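You operate a simulated robot arm through the tools that you are given. There is no shell and no other tool. Be economical: measure what you need, move in short steps, check, and stop when the job is done.

You run a simulated two-armed robot. Do the job below in one go: nothing can be reset, and whatever is moved stays where it is left.

JOB
Put one of the grey blocks from the top of the grey mat on the front of the pine table. Put the beige pad in the inside of the parts tray. Take the blue brush and leave it on the top board of the side shelf. Take the round brush and leave it on the top of the grey mat. Pull the right padded bench drawer open. Any order will do.
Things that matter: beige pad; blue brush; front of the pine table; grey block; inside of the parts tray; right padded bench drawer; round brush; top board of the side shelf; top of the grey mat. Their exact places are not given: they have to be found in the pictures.

It is judged by the outcome, as a careful person would: the job done as asked, and still so three seconds after it is handed in. It fails if anything else is knocked over, pushed out of place, dropped, spilled or broken.

ROBOT AND FRAMES
Two 6-joint arms with two-finger grippers on one trunk, on a base that drives. Base frame: it is fixed to the floor where the robot stands at the start and does not move with it; the origin is under the middle of the robot, x ahead of it, y to its left, z up; the surface under the hand at the start is at about z = 80.3. Lengths are in cm, angles in rad, forces in N, time in s.
The left shoulder is at the start at [7, 14.8, 140.2], the right one opposite. With the tool pointing down near the work surface each hand reaches from about 36 to 64 cm from the robot's upright axis, wherever it stands, measured 20 degrees to its own side. Places, roughly: beige pad (6x6x4 cm) [-340, 50, 70]; blue brush (2x2x15 cm) [30, -370, 50]; front of the pine table (108x24 cm) [-278, -336, 78]; grey block (2x3x2 cm) [50, 20, 80]; inside of the parts tray (67x14 cm) [-598, 206, 80]; right padded bench drawer [40, -20, 70]; round brush (3x3x12 cm) [40, -180, 90]; top board of the side shelf [60, -370, 120]; top of the grey mat [50, 20, 80]. Payload 2.45 kg a hand.
The tool frame of a hand sits at the grasp point between the pads (the TCP): z along the fingers, y along the line on which they close. The tips reach 3 cm beyond it. Largest opening 10.6 cm; the body of the gripper starts 7.9 cm behind the TCP.
Orientation is that of the tool frame in the base frame, as a unit quaternion [w, x, y, z]. With the fingers straight down and closing along the base's y, the tool's x points along the base's -x, its y along +y and its z along -z.

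CONTROLS
- The arms move only by the tool jog_arm. It takes "left_targets", "right_targets" or both (then of equal length, played together; a hand with none holds still); each is one flat list of numbers, 7 for each row, row after row: the shift along the base's x, y, z in units of 250 mm (1.0 is 250 mm), then the turn, a rotation vector about the base's x, y, z in units of 60 degrees (1.0 is 60 degrees), then the opening, from 0 (shut) to 1 (fully open). In form: [dx, dy, dz, ax, ay, az, grip, dx, dy, dz, ax, ay, az, grip, ...]. A call has 1 to 12 rows; each row is the pose to reach, as a shift and turn from the pose commanded when the call began. A call with a number of a shift or a turn outside -1 to 1 is refused whole. Each row takes 0.2 s and may step no farther than 5 cm and 0.15 rad from the row before; otherwise, or with a gripper value out of range, the whole call is refused. A pose out of reach is approached as far as the arm can. The call stops where the force on the tool passes 40 N (or 10 N more than at its start, if that is more) or the arm is blocked; 0.2 s more then pass. Each finger travels about 7.2 cm/s and halts on what it meets, pressing with about 30 N; the grip force reading is that of the motor and also rises with nothing between the fingers. The clock runs only during rows and for 0.2 s after the last one: add rows that repeat a pose to give the fingers time. It gives the time, the measured TCP pose, the force on the tool (base axes), the opening and the grip force at its end, in the units of the frame above (readings bear some noise), with the torque about the TCP (base axes, N m) and any sound that the robot's microphone picked up, and new pictures: "pictures" is both (left out), scene, wrist or none (wrist: the cameras of the hands that moved).
- Cameras (640 x 400 px; columns grow to the right, rows downward): "scene" is now at [11.34, -0.88, 159.18]; the picture's right is [-0.31, -0.95, 0.00], its down [-0.85, 0.28, -0.45] and it looks along [0.42, -0.14, -0.89] (base axes); focal length 249 px, centre (320, 200). "left" rides on the left gripper at [7.6, 0.2, -10.6] in its tool frame; the picture's right is [-0.02, 1.00, 0.00], its down [-0.78, -0.02, -0.62] and it looks along [-0.62, -0.01, 0.78] (tool axes); focal length 247 px, centre (320, 200). "right" rides on the right gripper at [7.6, -0.2, -10.6] in its tool frame; the picture's right is [0.02, 1.00, 0.00], its down [-0.78, 0.02, -0.62] and it looks along [-0.62, 0.01, 0.78] (tool axes); focal length 247 px, centre (320, 200).
- lift_body(by): slides the trunk up (or, below 0, down) by that many cm; the arms and the scene camera ride with it, the base frame stays. It gives what a move gives, with no picture.
- drive_base(legs): drives the robot by 1 to 6 legs, each [ahead, left, turn to the left] in cm, cm and rad, along the robot's own axes; the way and the turn of a leg run together, so that a leg with both is an arc; at most 150 cm and 3.142 rad a leg. The arms and the cameras ride along, it lands a little off, and it stops where it bumps. It gives what a move gives, and a new picture of the scene camera.
- pan_tilt(pan, tilt): turns the head with the scene camera to pan (to the left, within 1.501 rad either way) and tilt (down, from -0.506 to 1.204), counted from straight ahead of the robot. It gives what a move gives, and a new picture of the scene camera.
- locate(camera, pixels): there is no depth. For up to 12 entries [column, row, z] of the newest picture of that camera ("zoom" is the newest enlarged one), the place [x, y] in the base frame at which the ray of that pixel passes the height z, good to about 0.3 cm, but the place of the scene camera against the robot may be out by one fixed shift of up to 1.2 cm in any direction. The clock stands still meanwhile.
- inspect(camera, box): a new picture of the part [left, top, right, bottom] of that camera's present view, enlarged. The clock stands still meanwhile.
- job_done(): hands the job in; it is judged then, once.

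Go step by step. Measure first, check grasps and placings, and put right what went wrong. The budget is 110 turns and 260 pictures, counting those below and the enlarged ones. Unless the task says otherwise, let go and move clear before handing in, and close with one line.

The tools are called after "Request:" as a command line: name --argument value ..., lists and objects as JSON in quotes. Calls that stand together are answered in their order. jog_arm: Moves the arms, as the interface text tells. Its arguments: {"type":"object","properties":{"left_targets":{"type":"array","items":{"type":"number"}},"right_targets":{"type":"array","items":{"type":"number"}},"pictures":{"type":"string","enum":["both","scene","wrist","none"]}},"required":[]} The other tools are called the same way: lift_body (by) slides the trunk up or down; drive_base (legs) drives the base; pan_tilt (pan, tilt) turns the head that bears the scene camera; locate (camera, pixels) gives the place at which the rays of pixels pass given heights; inspect (camera, box) takes an enlarged picture of a part of a camera's view; job_done () hands the job in.

At the start:

```text
clock: 0.0
left_eef_pos: [57.87, 17.14, 100.6]
left_ee_rot: [0.0, 0.0, 1.0, 0.0]
left_force: [-0.3, 0.4, -0.2]
left_moment: [0.01, 0.01, 0.03]
left_gripper_width: 10.59
left_grip_force: 0.1
right_eef_pos: [55.51, -26.82, 100.53]
right_ee_rot: [0.0, 0.0, 1.0, 0.0]
right_force: [-0.3, 0.5, 0.1]
right_moment: [-0.01, 0.01, 0.0]
right_gripper_width: 10.59
right_grip_force: 0.1
trunk travel left (down, up): [-87.5, 6.5]
robot x, y, heading: [0.01, 0.02, 0.007]
head pan, tilt: [-0.319, 1.107]
```

scene: 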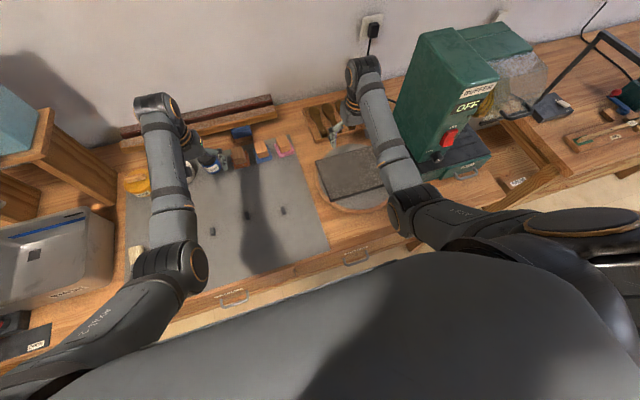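
right: 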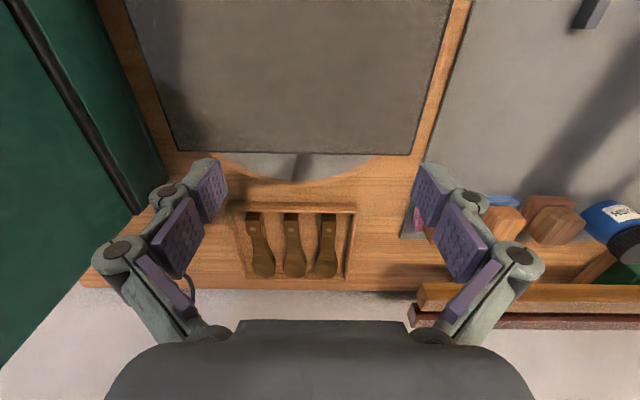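
left: 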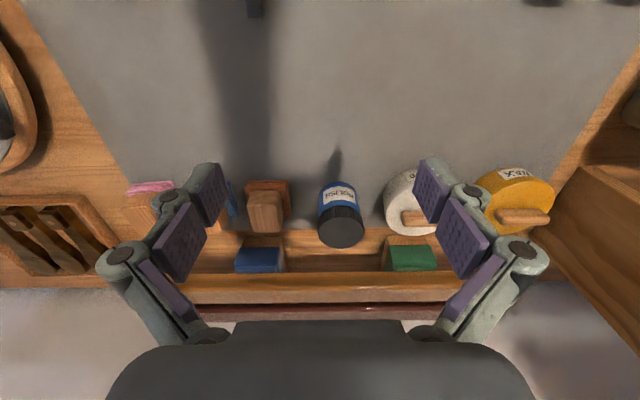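

The scene shows the mat with three small dark blocks near (212,232), (247,215), (283,211), and drawer handles at (233,298) and (356,256). I'll enlarge these and measure them.

Request:
inspect --camera "scene" --box '[180, 180, 420, 330]'

Request:
locate --camera "scene" --pixels '[[212, 232, 81.5], [247, 215, 81.5], [283, 211, 81.5], [233, 298, 70], [356, 256, 70], [467, 172, 75], [330, 247, 80], [205, 288, 80]]'

Request:
pan_tilt --pan -1.3 --tilt 0.5

```text
2.67 times, centred on (300, 255) of scene
```

zoom: 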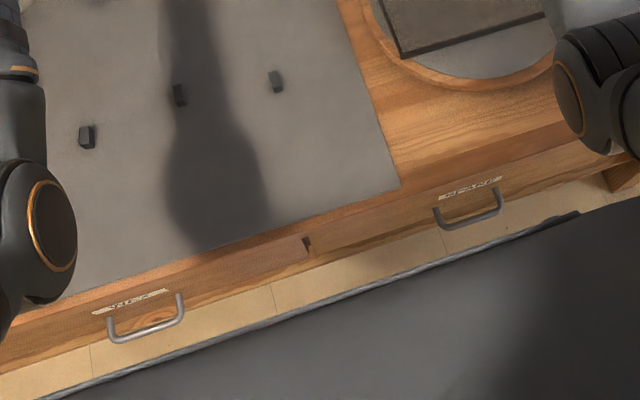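

```text
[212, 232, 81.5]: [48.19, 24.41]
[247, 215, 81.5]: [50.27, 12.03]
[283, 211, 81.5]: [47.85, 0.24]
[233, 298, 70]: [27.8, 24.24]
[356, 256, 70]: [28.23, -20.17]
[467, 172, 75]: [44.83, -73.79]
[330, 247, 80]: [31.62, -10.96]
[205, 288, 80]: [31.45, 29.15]
```

```text
clock: 1.2
left_eef_pos: [57.92, 17.11, 100.54]
left_ee_rot: [0.0, 0.001, 1.0, 0.0]
left_force: [-0.8, 0.0, 0.3]
left_moment: [0.02, 0.0, -0.02]
left_gripper_width: 10.61
left_grip_force: 0.0
right_eef_pos: [55.38, -26.8, 100.67]
right_ee_rot: [0.001, 0.0, 1.0, 0.0]
right_force: [0.4, 0.1, -0.4]
right_moment: [0.02, 0.04, 0.02]
right_gripper_width: 10.61
right_grip_force: 0.1
trunk travel left (down, up): [-87.5, 6.5]
robot x, y, heading: [-0.28, 0.31, -0.002]
head pan, tilt: [-1.3, 0.499]
```

scene: 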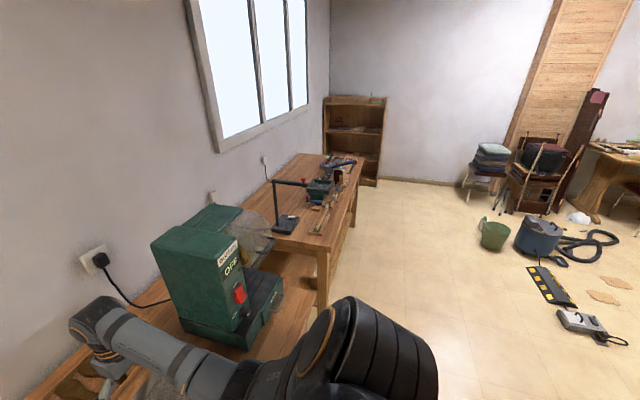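

The blocks sit at about (48,24), (50,12) and (48,0) on the mat, and the right drawer handle is near (28,-20,70). I'll bring the left hand above the middle block and view it with the wrist camera.

Request:
jog_arm --left_targets '[-0.14, -0.05, 0, 0, 0, 0, 1, -0.28, -0.1, -0.05, 0, 0, 0, 1, -0.42, -0.15, -0.1, 0, 0, 0, 1, -0.56, -0.2, -0.2, 0, 0, 0, 1, -0.56, -0.2, -0.2, 0, 0, 0, 1]' --pictures "wrist"

Request:
pan_tilt --pan -1.3 --tilt 0.2

Request:
inspect --camera "scene" --box '[220, 180, 420, 305]'

```text
clock: 2.4
left_eef_pos: [44.6, 19.46, 95.31]
left_ee_rot: [0.007, -0.006, 0.997, 0.076]
left_force: [-0.3, -0.3, -0.3]
left_moment: [-0.01, -0.03, 0.01]
left_gripper_width: 10.59
left_grip_force: 0.0
right_eef_pos: [55.38, -26.78, 100.62]
right_ee_rot: [0.0, 0.0, 1.0, -0.001]
right_force: [-0.4, -0.7, -0.3]
right_moment: [0.01, -0.02, 0.01]
right_gripper_width: 10.61
right_grip_force: 0.1
trunk travel left (down, up): [-87.5, 6.5]
robot x, y, heading: [0.02, 0.07, 0.001]
head pan, tilt: [-1.3, 0.499]
stopped in row 5 (left hand): the arm was blocked; the commanded pose is now the measured one
```

left: 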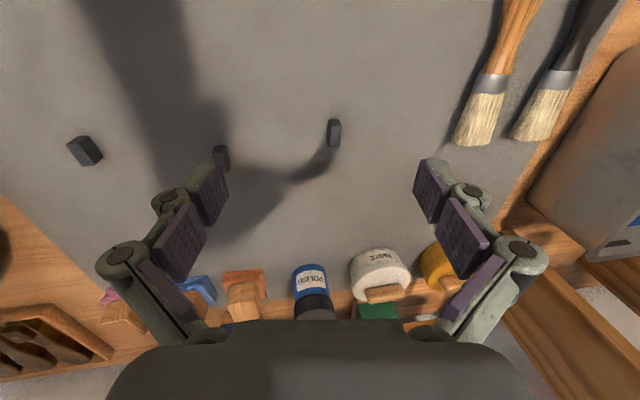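

```text
clock: 3.2
left_eef_pos: [44.82, 19.45, 95.21]
left_ee_rot: [0.008, -0.007, 0.997, 0.076]
left_force: [0.2, -0.5, 0.0]
left_moment: [0.0, 0.03, 0.03]
left_gripper_width: 10.62
left_grip_force: 0.1
right_eef_pos: [55.43, -26.74, 100.48]
right_ee_rot: [0.001, 0.0, 1.0, 0.0]
right_force: [-0.4, 0.3, 0.7]
right_moment: [0.01, 0.01, -0.02]
right_gripper_width: 10.62
right_grip_force: 0.1
trunk travel left (down, up): [-87.5, 6.5]
robot x, y, heading: [0.24, 0.11, 0.002]
head pan, tilt: [-1.3, 0.201]
```

scene: 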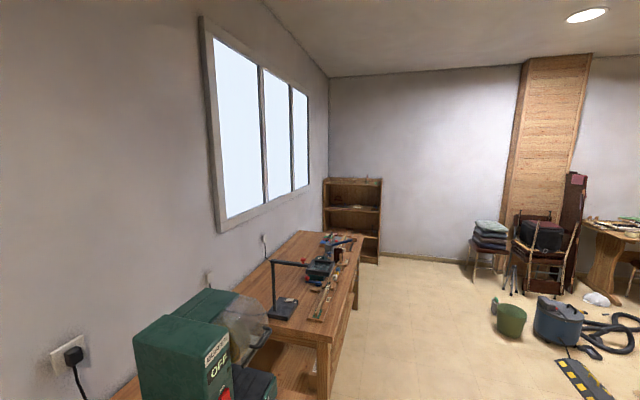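

```text
3.20 times, centred on (320, 242) of scene
```

zoom: 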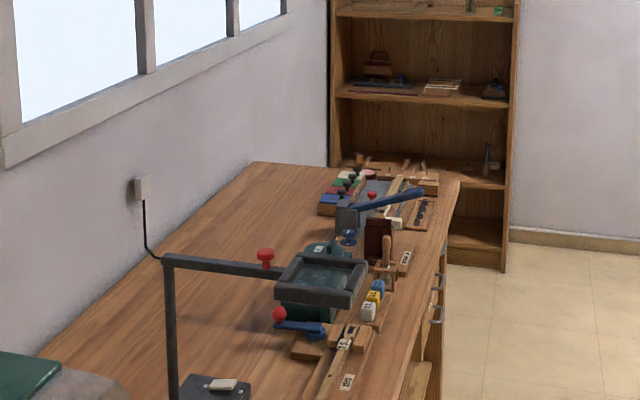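

The left arm halted at y=19.5, so the block at left-camera pixel (334,132) suits this hand better. I'll locate it.

Request:
inspect --camera "left" --box '[280, 90, 400, 165]'

Request:
locate --camera "left" --pixels '[[334, 132, 82], [334, 122, 82], [334, 142, 82], [222, 155, 82], [485, 130, 81]]'

```text
5.33 times, centred on (340, 128) of left
```

zoom: 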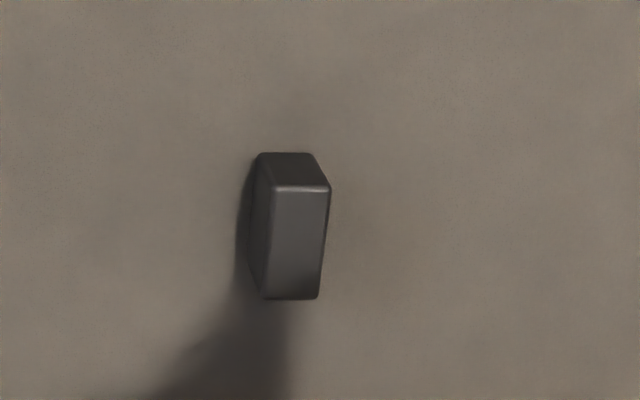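

```text
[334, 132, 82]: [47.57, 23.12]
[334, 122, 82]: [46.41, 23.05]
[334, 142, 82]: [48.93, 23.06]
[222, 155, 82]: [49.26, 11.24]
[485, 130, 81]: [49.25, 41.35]
```

The block's top face centres near pixel (335,135), about (48,23.2), with its long side along x. I'll level the hand, move over it, and take another wrist look before descending.

Request:
jog_arm --left_targets '[0.066, 0.08, -0.05, -0.072, 0, 0, 1, 0.128, 0.152, -0.12, -0.145, 0, 0, 0.6, 0.128, 0.152, -0.24, -0.145, 0, 0, 0.5, 0.128, 0.152, -0.24, -0.145, 0, 0, 0.5]' --pictures "wrist"

```text
clock: 4.2
left_eef_pos: [47.88, 23.24, 89.25]
left_ee_rot: [0.007, -0.007, 1.0, -0.002]
left_force: [-0.7, -0.1, -0.8]
left_moment: [0.02, 0.02, -0.02]
left_gripper_width: 5.3
left_grip_force: 0.1
right_eef_pos: [55.4, -26.75, 100.52]
right_ee_rot: [0.0, 0.0, 1.0, 0.0]
right_force: [1.2, 0.1, -0.3]
right_moment: [0.02, 0.01, 0.01]
right_gripper_width: 10.61
right_grip_force: 0.0
trunk travel left (down, up): [-87.5, 6.5]
robot x, y, heading: [-0.37, 0.21, 0.003]
head pan, tilt: [-1.3, 0.201]
```

left: 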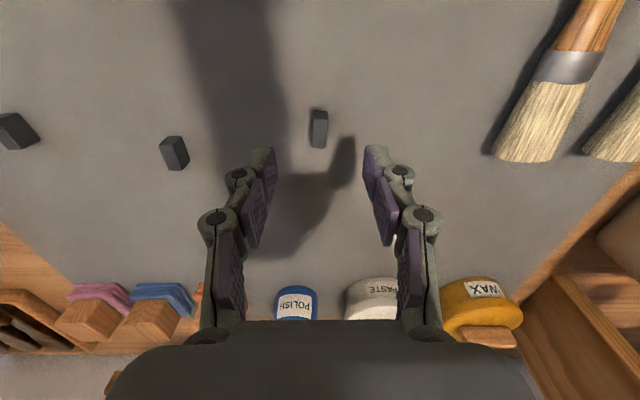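

Request:
locate --camera "left" --pixels '[[319, 120, 82.3], [319, 132, 82.3], [319, 145, 82.3], [319, 113, 80.5]]'

```text
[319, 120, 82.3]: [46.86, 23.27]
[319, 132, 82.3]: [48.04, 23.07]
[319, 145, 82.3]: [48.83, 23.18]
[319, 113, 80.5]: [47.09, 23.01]
```

The block is centred at about (47.9,23.1), right under the hand. I'll descend and close.

Request:
jog_arm --left_targets '[0, 0, -0.12, 0, 0, 0, 0.5, 0, -0.004, -0.218, 0, 0, 0, 0.5, 0, -0.004, -0.218, 0, 0, 0, 0, 0, -0.004, -0.218, 0, 0, 0, 0, 0, -0.004, -0.218, 0, 0, 0, 0, 0, -0.004, -0.1, 0, 0, 0, 0, 0, -0.004, 0.08, 0, 0, 0, 0]' --pictures "wrist"

```text
clock: 5.8
left_eef_pos: [47.78, 22.78, 91.41]
left_ee_rot: [0.007, -0.006, 1.0, -0.002]
left_force: [0.6, 0.1, 0.4]
left_moment: [0.03, -0.03, 0.0]
left_gripper_width: 1.09
left_grip_force: 29.9
right_eef_pos: [55.25, -26.84, 100.53]
right_ee_rot: [0.0, 0.0, 1.0, 0.0]
right_force: [-0.9, 0.8, 0.2]
right_moment: [0.03, -0.01, -0.03]
right_gripper_width: 10.59
right_grip_force: 0.0
trunk travel left (down, up): [-87.5, 6.5]
robot x, y, heading: [-0.17, -0.12, -0.003]
head pan, tilt: [-1.3, 0.201]
```

left: 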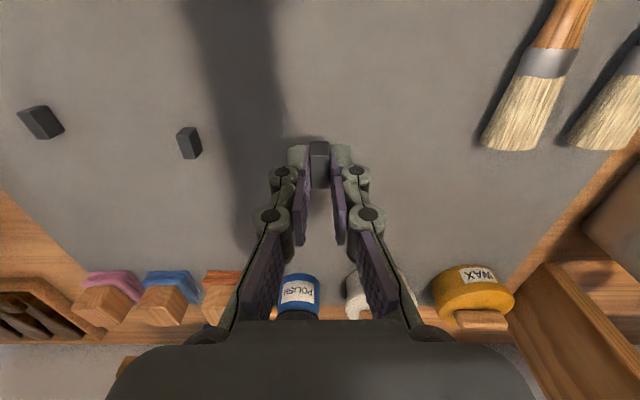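

The block is gripped (width 1.1 cm). Next I'll raise the left hand and measure the right-hand table and shelf from this view.

Request:
jog_arm --left_targets '[0, 0, 0.2, 0, 0, 0, 0, 0, 0, 0.4, 0, 0, 0, 0, 0, 0, 0.6, 0, 0, 0, 0]' --pictures "none"

Request:
locate --camera "scene" --pixels '[[318, 345, 90], [318, 345, 80], [365, 238, 90], [363, 237, 80], [318, 317, 90], [380, 263, 0], [378, 240, 30], [272, 228, 90], [382, 179, 125]]'

Request:
pan_tilt --pan -1.2 --tilt 0.75

```text
clock: 6.6
left_eef_pos: [49.63, 23.41, 102.67]
left_ee_rot: [0.007, -0.008, 1.0, -0.002]
left_force: [1.0, 0.8, -0.3]
left_moment: [-0.04, 0.01, 0.01]
left_gripper_width: 1.1
left_grip_force: 30.1
left hand out of reach, approached as far as the arm can: row 3
right_eef_pos: [55.59, -26.7, 100.47]
right_ee_rot: [0.0, 0.0, 1.0, 0.0]
right_force: [0.7, 0.4, -0.3]
right_moment: [0.0, 0.03, 0.0]
right_gripper_width: 10.59
right_grip_force: 0.1
trunk travel left (down, up): [-87.5, 6.5]
robot x, y, heading: [-0.0, 0.01, -0.003]
head pan, tilt: [-1.3, 0.201]
```

```text
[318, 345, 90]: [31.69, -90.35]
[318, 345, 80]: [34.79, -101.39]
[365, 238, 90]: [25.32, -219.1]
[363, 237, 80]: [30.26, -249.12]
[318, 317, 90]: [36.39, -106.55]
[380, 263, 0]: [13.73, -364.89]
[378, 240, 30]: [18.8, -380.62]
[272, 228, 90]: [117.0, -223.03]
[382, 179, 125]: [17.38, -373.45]
```

```text
clock: 7.5
left_eef_pos: [49.53, 23.41, 102.66]
left_ee_rot: [0.008, -0.007, 1.0, -0.002]
left_force: [0.1, 0.5, -0.5]
left_moment: [0.01, 0.01, 0.02]
left_gripper_width: 1.11
left_grip_force: 29.5
right_eef_pos: [55.45, -26.72, 100.53]
right_ee_rot: [0.0, 0.0, 1.0, 0.001]
right_force: [-0.1, 0.2, 0.4]
right_moment: [0.0, 0.01, 0.05]
right_gripper_width: 10.59
right_grip_force: 0.1
trunk travel left (down, up): [-87.5, 6.5]
robot x, y, heading: [0.12, -0.17, 0.001]
head pan, tilt: [-1.201, 0.75]
```

scene: 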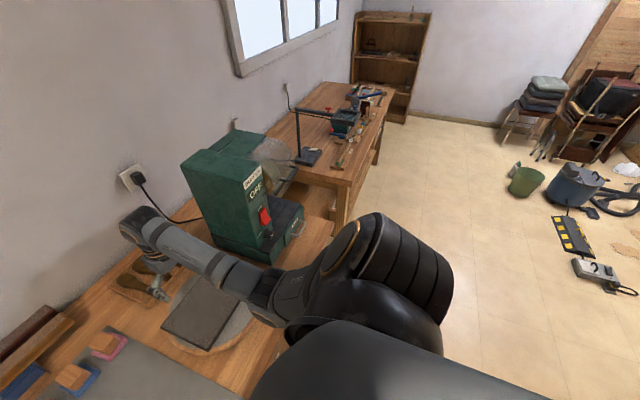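

The right table's front edge is at about x=32 and the shelf faces us near y=-365. I'll back off and slide right to the table to find the round brush.

Request:
drive_base --legs '[[-35, 0, 0], [0, -150, 0], [0, -15, 0]]'

Request:
pan_tilt --pan -0.2 --tilt 0.8

```text
clock: 17.9
left_eef_pos: [16.25, -142.81, 102.69]
left_ee_rot: [0.007, -0.02, 1.0, -0.004]
left_force: [0.1, 0.3, -0.2]
left_moment: [-0.02, 0.01, -0.01]
left_gripper_width: 1.08
left_grip_force: 29.2
right_eef_pos: [23.49, -192.74, 100.72]
right_ee_rot: [0.0, -0.013, 1.0, -0.001]
right_force: [0.3, 0.0, -0.2]
right_moment: [-0.04, -0.03, 0.02]
right_gripper_width: 10.59
right_grip_force: 0.0
trunk travel left (down, up): [-87.5, 6.5]
robot x, y, heading: [-32.2, -167.7, 0.031]
head pan, tilt: [-1.201, 0.75]
```

scene: 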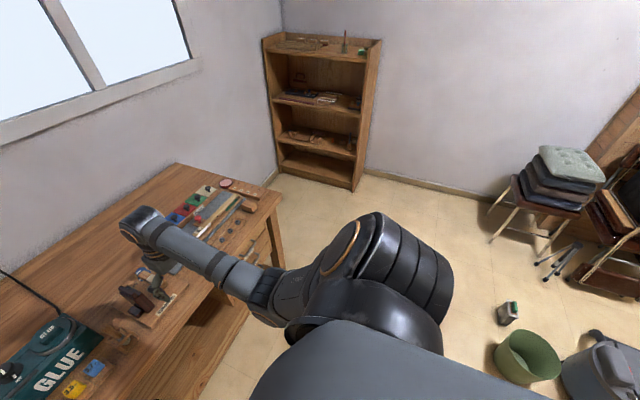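

```text
clock: 19.2
left_eef_pos: [16.16, -142.9, 102.71]
left_ee_rot: [0.009, -0.02, 1.0, -0.002]
left_force: [0.0, 0.6, -0.8]
left_moment: [0.01, 0.02, -0.02]
left_gripper_width: 1.07
left_grip_force: 29.1
right_eef_pos: [23.49, -192.96, 100.54]
right_ee_rot: [0.0, -0.013, 1.0, 0.0]
right_force: [-0.5, -0.3, 0.6]
right_moment: [0.03, 0.0, -0.01]
right_gripper_width: 10.59
right_grip_force: 0.0
trunk travel left (down, up): [-87.5, 6.5]
robot x, y, heading: [-33.02, -167.82, 0.026]
head pan, tilt: [-0.201, 0.799]
```

scene: 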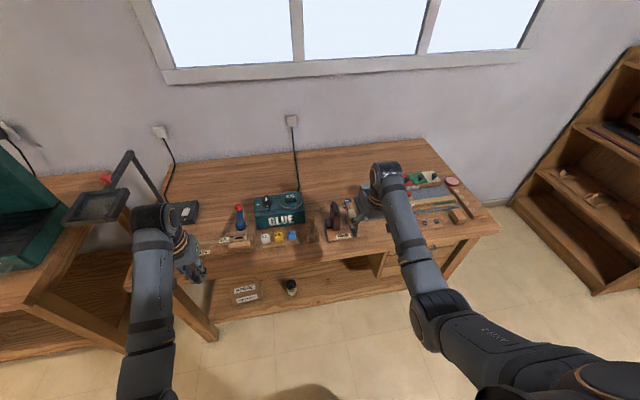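

Request:
inspect --camera "scene" --box '[200, 180, 380, 300]'

Request:
inspect --camera "scene" --box '[340, 160, 500, 260]'

Request:
locate --camera "scene" --pixels '[[330, 225, 90], [275, 240, 90], [320, 262, 88], [480, 235, 88], [313, 226, 90], [460, 213, 88]]'

```text
3.33 times, centred on (290, 240) of scene
```

zoom: 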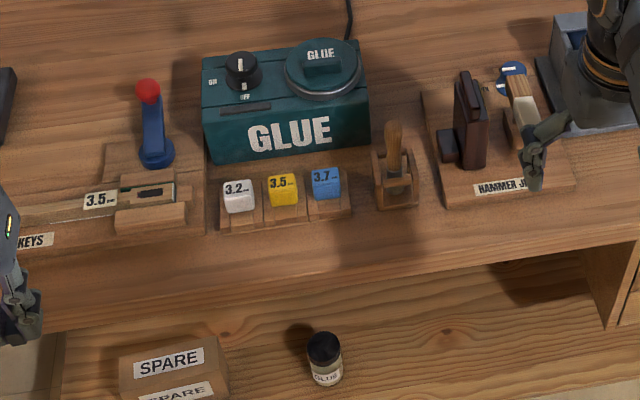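

```text
4.00 times, centred on (420, 210) of scene
```

zoom: 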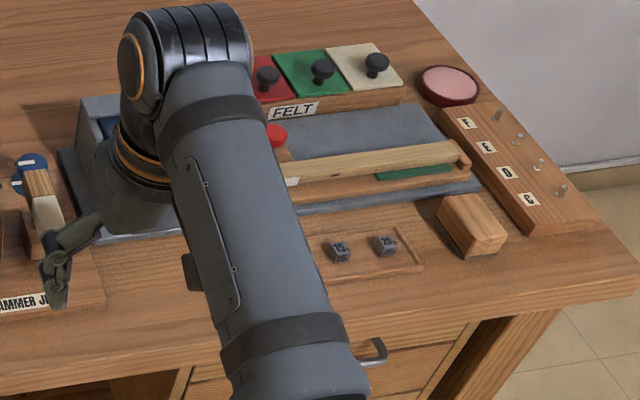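

```text
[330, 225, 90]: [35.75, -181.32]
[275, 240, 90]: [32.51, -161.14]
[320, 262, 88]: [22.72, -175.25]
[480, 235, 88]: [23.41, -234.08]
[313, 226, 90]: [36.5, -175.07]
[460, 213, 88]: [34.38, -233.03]
```

A wooden-handled brush stands upright in a small holder at pixel (311,228), about (36,-175), between the glue box and the hammer jig. I'll look closer at its shape and measure the surrounding obstacles.

Request:
inspect --camera "scene" --box '[285, 190, 365, 245]'

Request:
locate --camera "scene" --pixels '[[311, 217, 98], [311, 217, 101], [318, 240, 88.5], [304, 242, 88.5], [340, 202, 98], [238, 206, 100], [238, 230, 89], [129, 152, 115], [183, 215, 88], [115, 230, 110], [320, 248, 88]]'

```text
7.27 times, centred on (325, 218) of scene
```

zoom: 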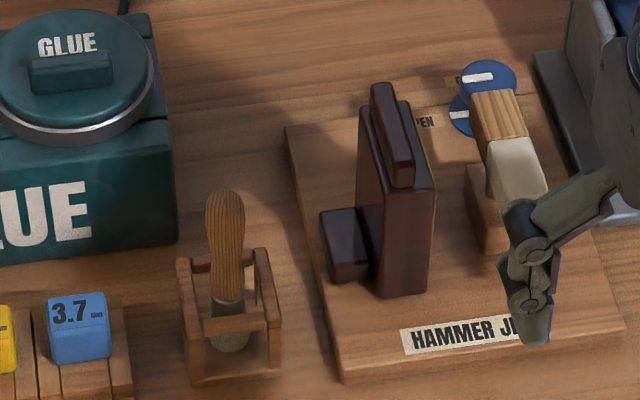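

```text
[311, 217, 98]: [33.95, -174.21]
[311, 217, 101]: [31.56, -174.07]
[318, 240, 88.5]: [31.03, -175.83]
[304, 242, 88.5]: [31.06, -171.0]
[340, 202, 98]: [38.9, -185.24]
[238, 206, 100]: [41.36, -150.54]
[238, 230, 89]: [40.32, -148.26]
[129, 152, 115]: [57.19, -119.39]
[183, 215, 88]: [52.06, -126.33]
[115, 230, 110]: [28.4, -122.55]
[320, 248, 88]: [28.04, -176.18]
```

The brush stands loosely in a rail rack at about (33,-174), with its top near z≈99. I'll raise the trunk, retract the right hand, then reposition turned left so the left hand stays clear of the magnifier stand.

Request:
lift_body --by 6

Request:
jog_arm --right_targets '[-0.16, 0, 0, 0, 0, 0, 0.5, -0.32, 0, 0, 0, 0, 0, 0.5, -0.46, 0, 0, 0, 0, 0, 0.5]' --pictures "none"

Request:
drive_base --legs '[[0, -6, 0], [0, 0, 0.33], [11, -3, 0]]'

```text
clock: 20.2
left_eef_pos: [16.22, -142.97, 108.65]
left_ee_rot: [0.009, -0.02, 1.0, -0.002]
left_force: [-1.2, 0.2, -0.6]
left_moment: [-0.01, -0.01, -0.05]
left_gripper_width: 1.1
left_grip_force: 30.2
right_eef_pos: [23.47, -192.95, 106.6]
right_ee_rot: [0.001, -0.014, 1.0, 0.0]
right_force: [-0.4, -0.3, 0.5]
right_moment: [0.0, 0.01, -0.01]
right_gripper_width: 10.61
right_grip_force: 0.0
trunk travel left (down, up): [-93.5, 0.5]
robot x, y, heading: [-32.8, -167.81, 0.026]
head pan, tilt: [-0.201, 0.799]
```

```text
clock: 21.0
left_eef_pos: [16.16, -142.96, 108.68]
left_ee_rot: [0.008, -0.02, 1.0, -0.002]
left_force: [-1.0, -0.3, -0.4]
left_moment: [-0.01, 0.0, -0.01]
left_gripper_width: 1.11
left_grip_force: 29.9
right_eef_pos: [12.03, -192.89, 106.81]
right_ee_rot: [0.001, -0.013, 1.0, 0.001]
right_force: [-0.1, -0.6, 0.1]
right_moment: [-0.02, -0.05, -0.02]
right_gripper_width: 5.28
right_grip_force: 0.1
trunk travel left (down, up): [-93.5, 0.5]
robot x, y, heading: [-32.51, -167.74, 0.02]
head pan, tilt: [-0.201, 0.799]
```

```text
clock: 23.8
left_eef_pos: [16.76, -133.22, 108.77]
left_ee_rot: [0.009, -0.185, 0.983, -0.001]
left_force: [-0.8, 0.4, -0.1]
left_moment: [0.0, 0.0, 0.02]
left_gripper_width: 1.1
left_grip_force: 30.1
right_eef_pos: [29.21, -181.84, 106.87]
right_ee_rot: [0.001, -0.18, 0.984, 0.0]
right_force: [-0.9, 0.9, 0.6]
right_moment: [-0.02, -0.01, 0.0]
right_gripper_width: 5.31
right_grip_force: 0.0
trunk travel left (down, up): [-93.5, 0.5]
robot x, y, heading: [-21.4, -172.42, 0.362]
head pan, tilt: [-0.201, 0.799]
```

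scene: 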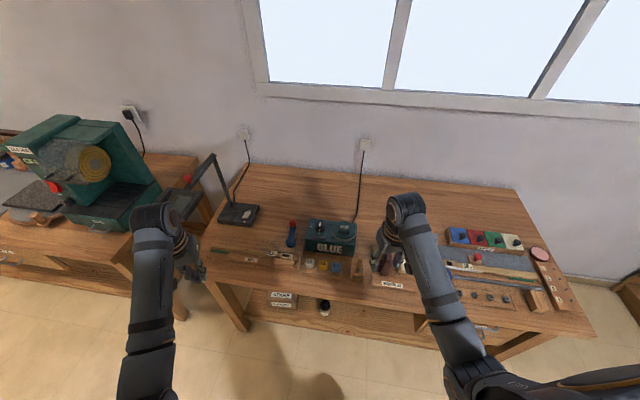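

The right hand is at (29,-182,107). I'll shift it to about (29,-174) and look with the wrist camera.

Request:
jog_arm --right_targets '[0, 0.16, 0, 0, 0, -0.1, 0.5, 0, 0.31, 0, 0, 0, -0.2, 0.5]' --pictures "wrist"

```text
clock: 24.4
left_eef_pos: [16.7, -133.07, 108.56]
left_ee_rot: [0.008, -0.185, 0.983, -0.001]
left_force: [-0.3, 0.1, -0.4]
left_moment: [0.0, 0.03, 0.01]
left_gripper_width: 1.08
left_grip_force: 30.0
right_eef_pos: [29.11, -173.8, 106.77]
right_ee_rot: [-0.001, -0.074, 0.997, -0.001]
right_force: [0.1, 1.3, -0.2]
right_moment: [-0.02, 0.0, 0.03]
right_gripper_width: 5.27
right_grip_force: 0.0
trunk travel left (down, up): [-93.5, 0.5]
robot x, y, heading: [-21.16, -172.46, 0.358]
head pan, tilt: [-0.201, 0.799]
```

right: 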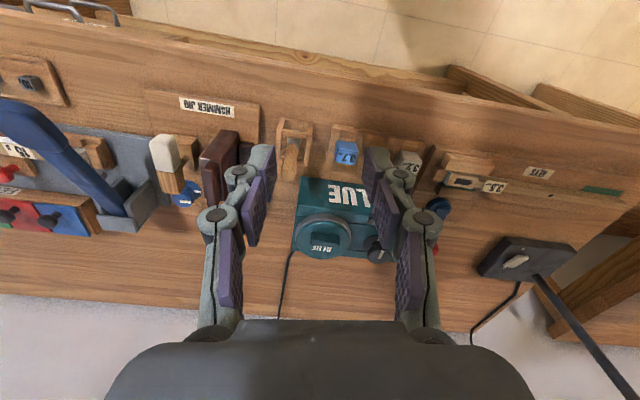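

The brush appears at (292,155), left of the glue box in the wrist view. I'll zoom in and locate it at several heights.

Request:
inspect --camera "right" --box '[250, 105, 346, 165]'

Request:
locate --camera "right" --pixels '[[287, 180, 100], [290, 160, 97], [292, 145, 94], [296, 120, 88], [287, 180, 98], [287, 180, 102]]'

```text
6.67 times, centred on (298, 135) of right
```

zoom: 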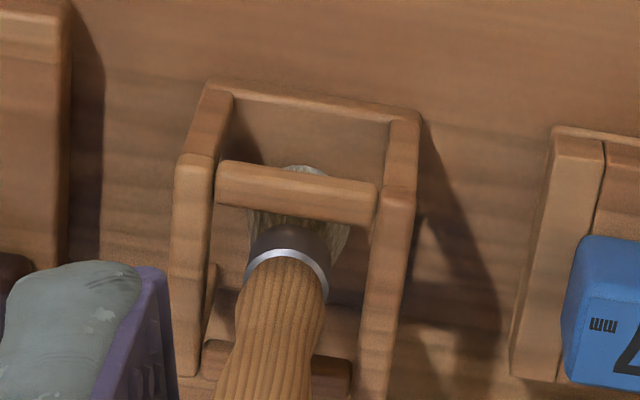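

```text
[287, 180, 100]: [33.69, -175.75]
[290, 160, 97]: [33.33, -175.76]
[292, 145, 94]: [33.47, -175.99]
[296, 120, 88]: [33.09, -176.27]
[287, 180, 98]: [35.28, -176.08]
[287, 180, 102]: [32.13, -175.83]
```

The brush stands vertical at about (33.4,-175.8) with its top near z=100. I'll move above it, descend to TCP z≈97.3, grip and lift straight up.

Request:
jog_arm --right_targets '[0.09, -0.04, 0, 0, 0, 0, 0.45, 0.172, -0.08, 0, 0, 0, 0, 0.45, 0.172, -0.08, 0, 0, 0, 0, 0.45]' --pictures "wrist"

Request:
inspect --camera "right" --box '[250, 85, 390, 172]'

```text
clock: 25.2
left_eef_pos: [16.92, -133.37, 108.57]
left_ee_rot: [0.008, -0.184, 0.983, -0.001]
left_force: [0.6, -0.4, -0.2]
left_moment: [0.01, -0.03, 0.02]
left_gripper_width: 1.16
left_grip_force: 30.0
right_eef_pos: [33.52, -176.08, 106.63]
right_ee_rot: [0.0, -0.074, 0.997, 0.0]
right_force: [0.4, -0.4, 0.0]
right_moment: [0.02, -0.02, 0.02]
right_gripper_width: 4.75
right_grip_force: 0.0
trunk travel left (down, up): [-93.5, 0.5]
robot x, y, heading: [-21.07, -172.62, 0.361]
head pan, tilt: [-0.201, 0.799]
```

right: 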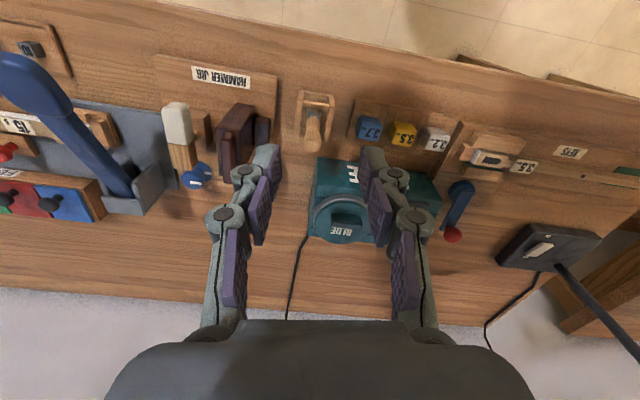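

```text
4.57 times, centred on (320, 128) of right
```

zoom: 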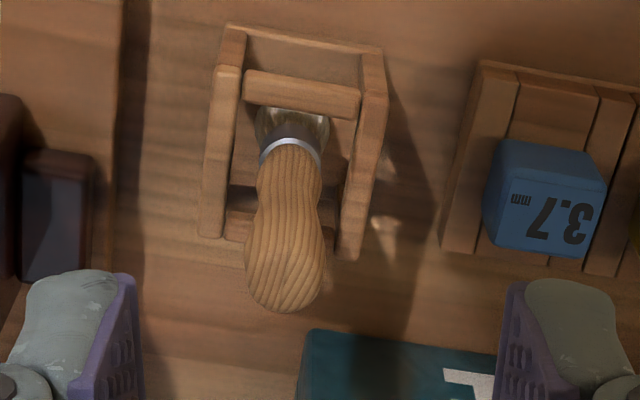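

Request:
locate --camera "right" --pixels '[[312.4, 140, 99], [312.4, 140, 100], [313, 122, 95], [314, 110, 92], [310, 77, 88]]'

```text
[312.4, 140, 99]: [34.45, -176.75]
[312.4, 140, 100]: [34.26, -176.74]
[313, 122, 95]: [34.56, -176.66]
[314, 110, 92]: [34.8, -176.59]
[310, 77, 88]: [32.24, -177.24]
```

The closer view puts the brush at about (34.3,-176.6). I'll correct by +0.7, -0.5, descend and grip.

Request:
jog_arm --right_targets '[0.028, -0.02, -0.1, 0, 0, 0, 0.45, 0.028, -0.02, -0.24, 0, 0, 0, 0.45, 0.028, -0.02, -0.372, 0, 0, 0, 0.45, 0.028, -0.02, -0.372, 0, 0, 0, 0.45]' --pictures "wrist"

```text
clock: 26.2
left_eef_pos: [17.03, -133.29, 108.71]
left_ee_rot: [0.007, -0.185, 0.983, 0.0]
left_force: [0.1, -0.1, 0.6]
left_moment: [0.02, -0.01, -0.01]
left_gripper_width: 1.09
left_grip_force: 30.5
right_eef_pos: [34.19, -176.58, 97.21]
right_ee_rot: [0.0, -0.075, 0.997, 0.0]
right_force: [0.1, -0.6, 0.4]
right_moment: [0.0, 0.0, 0.02]
right_gripper_width: 4.78
right_grip_force: 0.0
trunk travel left (down, up): [-93.5, 0.5]
robot x, y, heading: [-21.14, -172.38, 0.356]
head pan, tilt: [-0.201, 0.799]
```

right: 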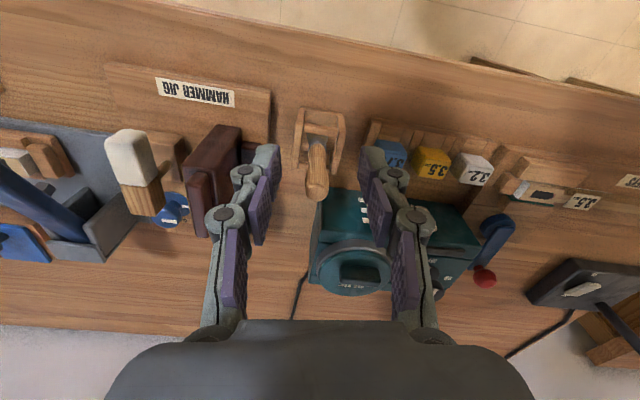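

The handle is centred between the fingers. I'll close and lift.

Request:
jog_arm --right_targets '[0, 0, 0, 0, 0, 0, 0, 0, 0, 0, 0, 0, 0, 0, 0, 0, 0, 0, 0, 0, 0, 0, 0, 0.1, 0, 0, 0, 0, 0, 0, 0.25, 0, 0, 0, 0, 0, 0, 0.4, 0, 0, 0, 0, 0, 0, 0.45, 0, 0, 0, 0]' --pictures "both"

```text
clock: 27.8
left_eef_pos: [16.93, -133.16, 108.74]
left_ee_rot: [0.008, -0.185, 0.983, 0.0]
left_force: [0.0, -0.6, 0.0]
left_moment: [-0.01, 0.01, 0.0]
left_gripper_width: 1.08
left_grip_force: 30.1
right_eef_pos: [34.47, -176.58, 108.62]
right_ee_rot: [-0.001, -0.075, 0.997, 0.0]
right_force: [-0.1, -0.3, -0.2]
right_moment: [0.01, 0.0, 0.01]
right_gripper_width: 0.0
right_grip_force: 28.4
trunk travel left (down, up): [-93.5, 0.5]
robot x, y, heading: [-21.32, -172.89, 0.361]
head pan, tilt: [-0.201, 0.799]
```

scene: 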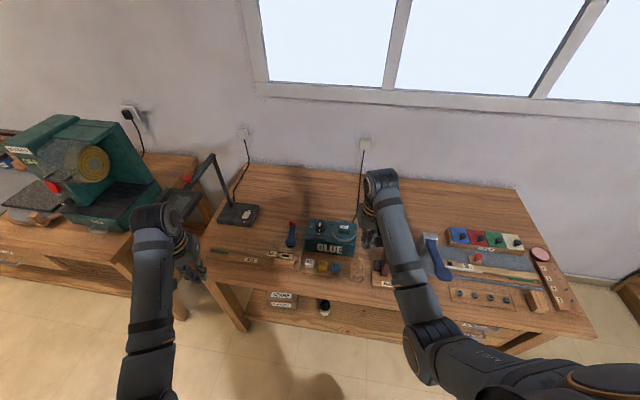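
right: 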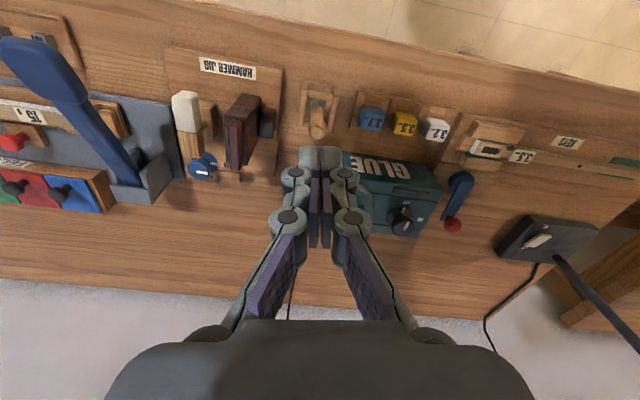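

The grip missed: the brush is still in its rack at (318,118). Triangulating the handle top over three views gives z≈94 and x≈37.8, so the table is lower (about 82) than I assumed. I'll re-measure.

Request:
inspect --camera "right" --box '[270, 70, 370, 145]'

Request:
locate --camera "right" --pixels '[[318, 130, 93.5], [318, 118, 90], [320, 105, 84], [318, 135, 94]]'

```text
5.33 times, centred on (320, 108) of right
```

zoom: 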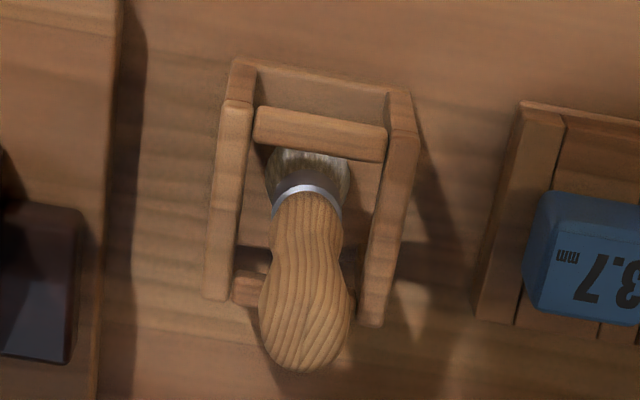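

```text
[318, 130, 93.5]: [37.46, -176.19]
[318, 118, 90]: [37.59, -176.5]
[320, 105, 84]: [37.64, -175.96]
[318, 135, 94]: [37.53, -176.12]
```

Request:
locate --camera "right" --pixels '[[327, 132, 93.5], [327, 120, 90], [328, 104, 84], [285, 130, 86], [285, 137, 83], [344, 130, 87]]'

Request:
jog_arm --right_targets '[0.06, 0.02, 0, 0, 0, 0, 0.45, 0.125, 0.03, 0, 0, 0, 0, 0.45, 0.125, 0.03, -0.2, 0, 0, 0, 0.45, 0.125, 0.03, -0.34, 0, 0, 0, 0.45, 0.125, 0.03, -0.34, 0, 0, 0, 0.45]' --pictures "wrist"

```text
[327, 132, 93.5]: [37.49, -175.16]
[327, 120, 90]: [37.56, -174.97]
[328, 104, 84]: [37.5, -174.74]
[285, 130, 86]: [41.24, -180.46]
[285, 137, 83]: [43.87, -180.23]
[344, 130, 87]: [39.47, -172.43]
```

```text
clock: 29.0
left_eef_pos: [17.0, -133.23, 108.68]
left_ee_rot: [0.007, -0.185, 0.983, -0.001]
left_force: [0.4, 0.3, -0.6]
left_moment: [0.01, -0.04, 0.03]
left_gripper_width: 1.09
left_grip_force: 30.0
right_eef_pos: [37.48, -175.97, 99.95]
right_ee_rot: [-0.001, -0.075, 0.997, 0.0]
right_force: [-1.0, 0.8, -0.2]
right_moment: [0.0, -0.01, -0.01]
right_gripper_width: 4.77
right_grip_force: 0.1
trunk travel left (down, up): [-93.5, 0.5]
robot x, y, heading: [-21.37, -172.7, 0.36]
head pan, tilt: [-0.201, 0.799]
```

right: 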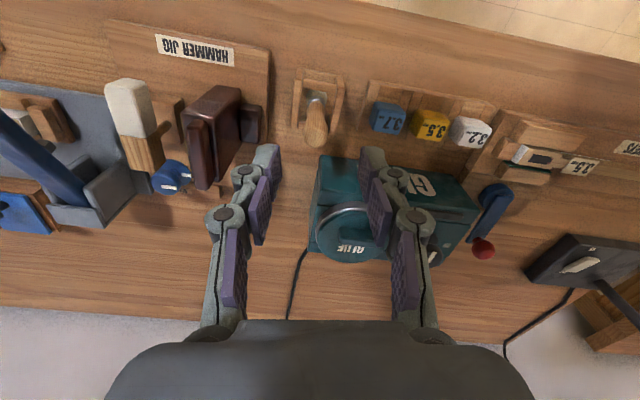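

The brush top at (317,140) now sits exactly in the grasp plane. I'll descend to z≈91.8, close, and check.

Request:
jog_arm --right_targets '[0, 0, -0.16, 0, 0, 0, 0.45, 0, 0, -0.326, 0, 0, 0, 0.45, 0, 0, -0.326, 0, 0, 0, 0, 0, 0, -0.326, 0, 0, 0, 0, 0, 0, -0.326, 0, 0, 0, 0]' --pictures "wrist"

```text
clock: 30.2
left_eef_pos: [16.97, -133.32, 108.58]
left_ee_rot: [0.009, -0.184, 0.983, -0.001]
left_force: [-0.2, 0.1, -1.1]
left_moment: [-0.02, 0.0, -0.03]
left_gripper_width: 1.12
left_grip_force: 30.0
right_eef_pos: [37.48, -175.77, 91.79]
right_ee_rot: [0.0, -0.075, 0.997, 0.0]
right_force: [-0.3, 0.2, -0.6]
right_moment: [0.04, -0.01, 0.02]
right_gripper_width: 1.82
right_grip_force: 30.3
trunk travel left (down, up): [-93.5, 0.5]
robot x, y, heading: [-21.39, -172.81, 0.363]
head pan, tilt: [-0.201, 0.799]
```

right: 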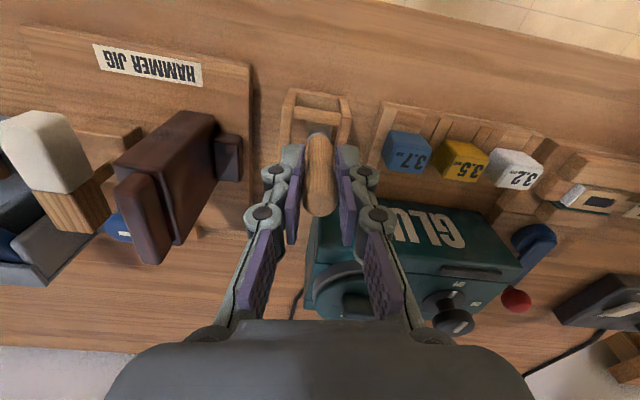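

The handle is gripped (width 1.8 cm). Next I'll lift straight up.

Request:
jog_arm --right_targets '[0, 0, 0.12, 0, 0, 0, 0, 0, 0, 0.28, 0, 0, 0, 0, 0, 0, 0.46, 0, 0, 0, 0, 0, 0, 0.6, 0, 0, 0, 0, 0, 0, 0.66, 0, 0, 0, 0]' --pictures "both"

```text
clock: 31.4
left_eef_pos: [17.03, -133.29, 108.7]
left_ee_rot: [0.008, -0.185, 0.983, 0.0]
left_force: [-0.2, 0.0, -0.3]
left_moment: [0.0, -0.01, 0.01]
left_gripper_width: 1.11
left_grip_force: 29.4
right_eef_pos: [37.49, -175.83, 108.49]
right_ee_rot: [0.0, -0.075, 0.997, -0.001]
right_force: [-0.2, -0.2, -0.3]
right_moment: [0.03, -0.01, -0.01]
right_gripper_width: 1.83
right_grip_force: 29.6
trunk travel left (down, up): [-93.5, 0.5]
robot x, y, heading: [-21.24, -172.64, 0.352]
head pan, tilt: [-0.201, 0.799]
```

scene: 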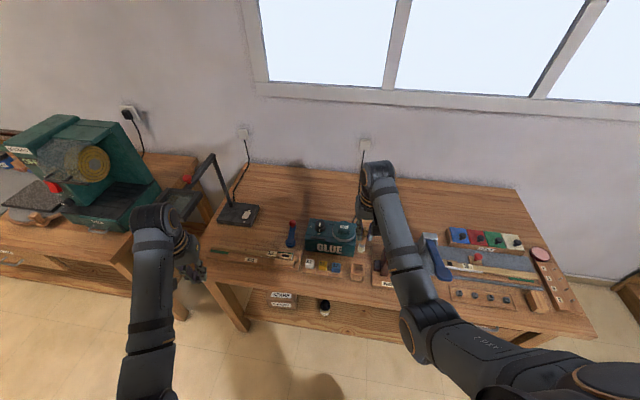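
right: 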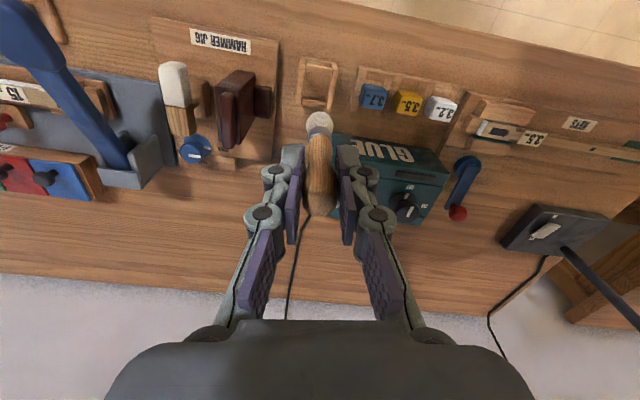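

The brush is out of its rack and firmly held (1.83 cm), extending about 10 cm below the TCP. I'll back away, square up and drive back in front of the mat, staying clear of the bench.

Request:
drive_base --legs '[[-30, 0, 0], [0, 0, -0.356], [0, 150, 0], [0, 45, 0]]'

Request:
pan_tilt --pan 0.1 --tilt 0.75

```text
clock: 43.7
left_eef_pos: [-0.18, 31.58, 108.77]
left_ee_rot: [0.007, -0.005, 1.0, -0.002]
left_force: [-0.1, -0.6, -0.7]
left_moment: [0.01, 0.02, 0.02]
left_gripper_width: 1.09
left_grip_force: 30.5
right_eef_pos: [3.8, -15.52, 108.23]
right_ee_rot: [-0.001, 0.107, 0.994, 0.001]
right_force: [-0.2, -0.6, 0.1]
right_moment: [0.01, -0.03, -0.03]
right_gripper_width: 1.82
right_grip_force: 30.1
trunk travel left (down, up): [-93.5, 0.5]
robot x, y, heading: [-49.93, 8.39, -0.002]
head pan, tilt: [-0.201, 0.799]
```

scene: 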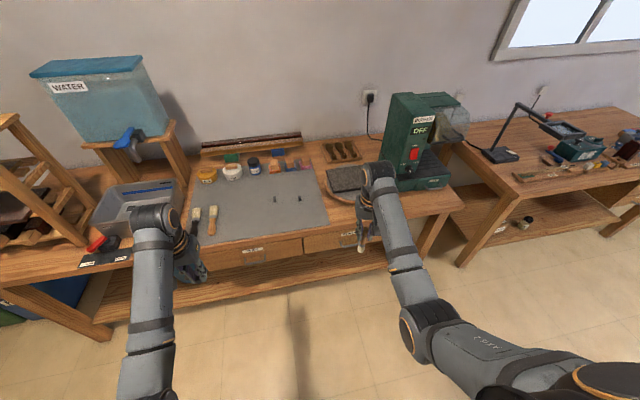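

```text
clock: 44.5
left_eef_pos: [-0.25, 31.73, 108.8]
left_ee_rot: [0.007, -0.004, 1.0, -0.003]
left_force: [-0.3, 0.0, -0.9]
left_moment: [0.03, 0.0, 0.0]
left_gripper_width: 1.09
left_grip_force: 30.3
right_eef_pos: [3.88, -15.42, 108.42]
right_ee_rot: [0.0, 0.107, 0.994, 0.0]
right_force: [-0.2, 0.5, -0.4]
right_moment: [-0.01, -0.01, 0.02]
right_gripper_width: 1.83
right_grip_force: 29.9
trunk travel left (down, up): [-93.5, 0.5]
robot x, y, heading: [-49.89, 8.76, -0.001]
head pan, tilt: [0.099, 0.75]
```

scene: 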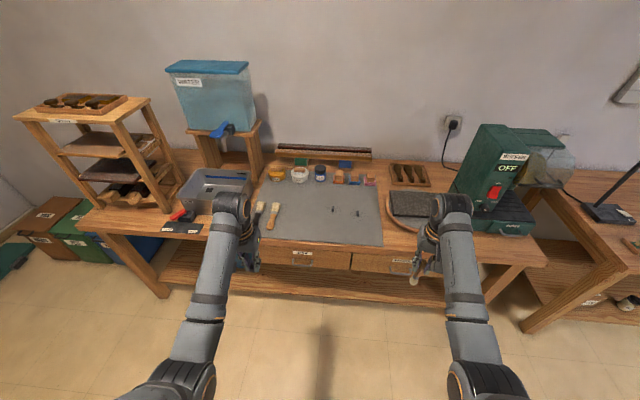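

The mat is well in view, with free space at its front between the remaining blocks. In the free space here I'll square the right hand's yaw, then start pitching it forward so the brush becomes horizontal.

Request:
jog_arm --right_targets '[0, 0, 0, 0, 0, 0.1, 0, 0, 0, 0, 0, 0, 0.205, 0]' --pictures "none"

Request:
jog_arm --right_targets '[0, 0, 0, 0, -0.14, 0, 0, 0, 0, 0, 0, -0.28, 0, 0, 0, 0, 0, 0, -0.42, 0, 0, 0, 0, 0, 0, -0.56, 0, 0, 0, 0, 0, 0, -0.7, 0, 0, 0, 0, 0, 0, -0.84, 0, 0, 0, 0, 0, 0, -0.98, 0, 0]' --pictures "scene"

```text
clock: 45.1
left_eef_pos: [-0.25, 31.68, 108.79]
left_ee_rot: [0.009, -0.004, 1.0, -0.002]
left_force: [-0.7, 0.6, 0.1]
left_moment: [0.01, -0.01, 0.01]
left_gripper_width: 1.13
left_grip_force: 30.0
right_eef_pos: [3.77, -15.34, 108.35]
right_ee_rot: [0.0, -0.002, 1.0, 0.0]
right_force: [0.8, 0.4, -0.2]
right_moment: [0.02, 0.02, -0.05]
right_gripper_width: 1.81
right_grip_force: 29.6
trunk travel left (down, up): [-93.5, 0.5]
robot x, y, heading: [-49.75, 8.59, 0.0]
head pan, tilt: [0.099, 0.75]
```

```text
clock: 46.7
left_eef_pos: [-0.33, 31.6, 108.74]
left_ee_rot: [0.008, -0.004, 1.0, -0.002]
left_force: [0.3, 0.1, 0.3]
left_moment: [-0.02, 0.0, 0.0]
left_gripper_width: 1.09
left_grip_force: 30.3
right_eef_pos: [3.74, -15.23, 108.58]
right_ee_rot: [0.491, -0.001, 0.871, 0.0]
right_force: [0.7, -0.3, 0.0]
right_moment: [0.01, 0.07, 0.03]
right_gripper_width: 1.84
right_grip_force: 30.1
trunk travel left (down, up): [-93.5, 0.5]
robot x, y, heading: [-49.84, 8.31, -0.001]
head pan, tilt: [0.099, 0.75]
```

scene: 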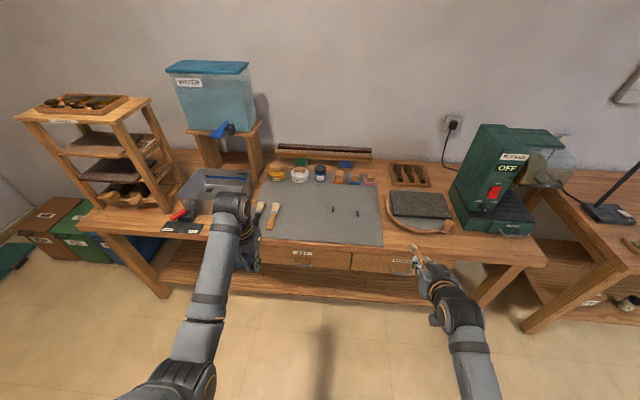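

Pitching works well. I'll finish to horizontal, shift the hand inward, retract the left hand a little, and lower the trunk back by 6.

Request:
jog_arm --right_targets '[0, 0.08, 0, 0, -0.13, 0, 0, 0, 0.16, -0.1, 0, -0.26, 0, 0, 0, 0.24, -0.2, 0, -0.39, 0, 0, 0, 0.3, -0.3, 0, -0.52, 0, 0, 0, 0.3, -0.3, 0, -0.52, 0, 0]' --left_targets '[-0.1, 0, 0, 0, 0, 0, 0, -0.2, 0, 0, 0, 0, 0, 0, -0.3, 0, 0, 0, 0, 0, 0, -0.35, 0, 0, 0, 0, 0, 0, -0.35, 0, 0, 0, 0, 0, 0]' --pictures "both"

Request:
lift_body --by -6

```text
clock: 47.9
left_eef_pos: [-8.98, 32.34, 106.73]
left_ee_rot: [0.009, -0.004, 1.0, -0.002]
left_force: [0.0, 0.5, -0.6]
left_moment: [-0.02, -0.01, -0.01]
left_gripper_width: 1.1
left_grip_force: 30.4
left hand out of reach, approached as far as the arm can: row 1, 2, 3, 4, 5
right_eef_pos: [4.05, -7.89, 100.92]
right_ee_rot: [0.707, 0.0, 0.707, 0.0]
right_force: [0.3, -0.5, 1.3]
right_moment: [0.0, -0.02, 0.01]
right_gripper_width: 1.82
right_grip_force: 29.6
right hand out of reach, approached as far as the arm can: row 3
trunk travel left (down, up): [-93.5, 0.5]
robot x, y, heading: [-49.77, 8.62, -0.004]
head pan, tilt: [0.099, 0.75]
```

scene: 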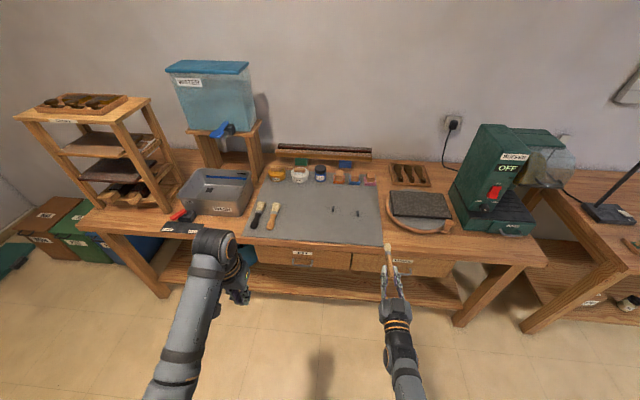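
right: 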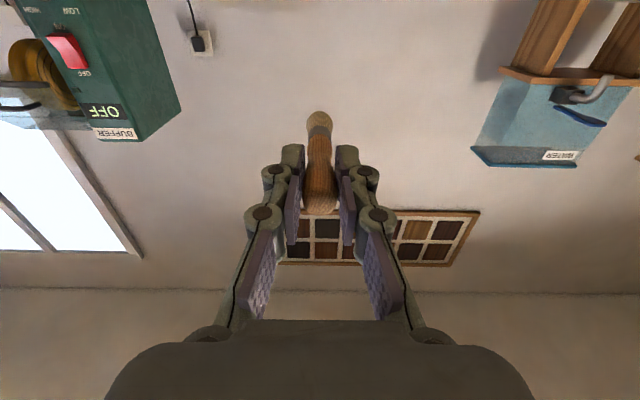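
left: 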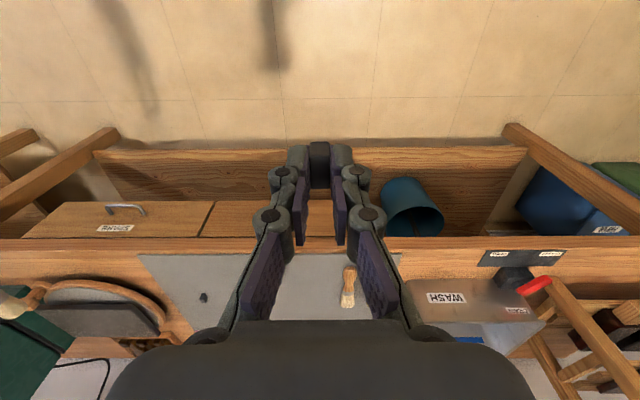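

```text
clock: 48.9
left_eef_pos: [-8.91, 32.39, 100.65]
left_ee_rot: [0.009, -0.005, 1.0, -0.003]
left_force: [0.7, 0.2, -1.0]
left_moment: [0.01, 0.01, 0.02]
left_gripper_width: 1.11
left_grip_force: 30.3
right_eef_pos: [4.02, -7.91, 94.9]
right_ee_rot: [0.707, -0.002, 0.707, 0.0]
right_force: [-0.2, -0.6, 0.0]
right_moment: [-0.02, 0.05, -0.01]
right_gripper_width: 1.82
right_grip_force: 29.6
trunk travel left (down, up): [-87.5, 6.5]
robot x, y, heading: [-49.96, 8.48, 0.003]
head pan, tilt: [0.099, 0.75]
```

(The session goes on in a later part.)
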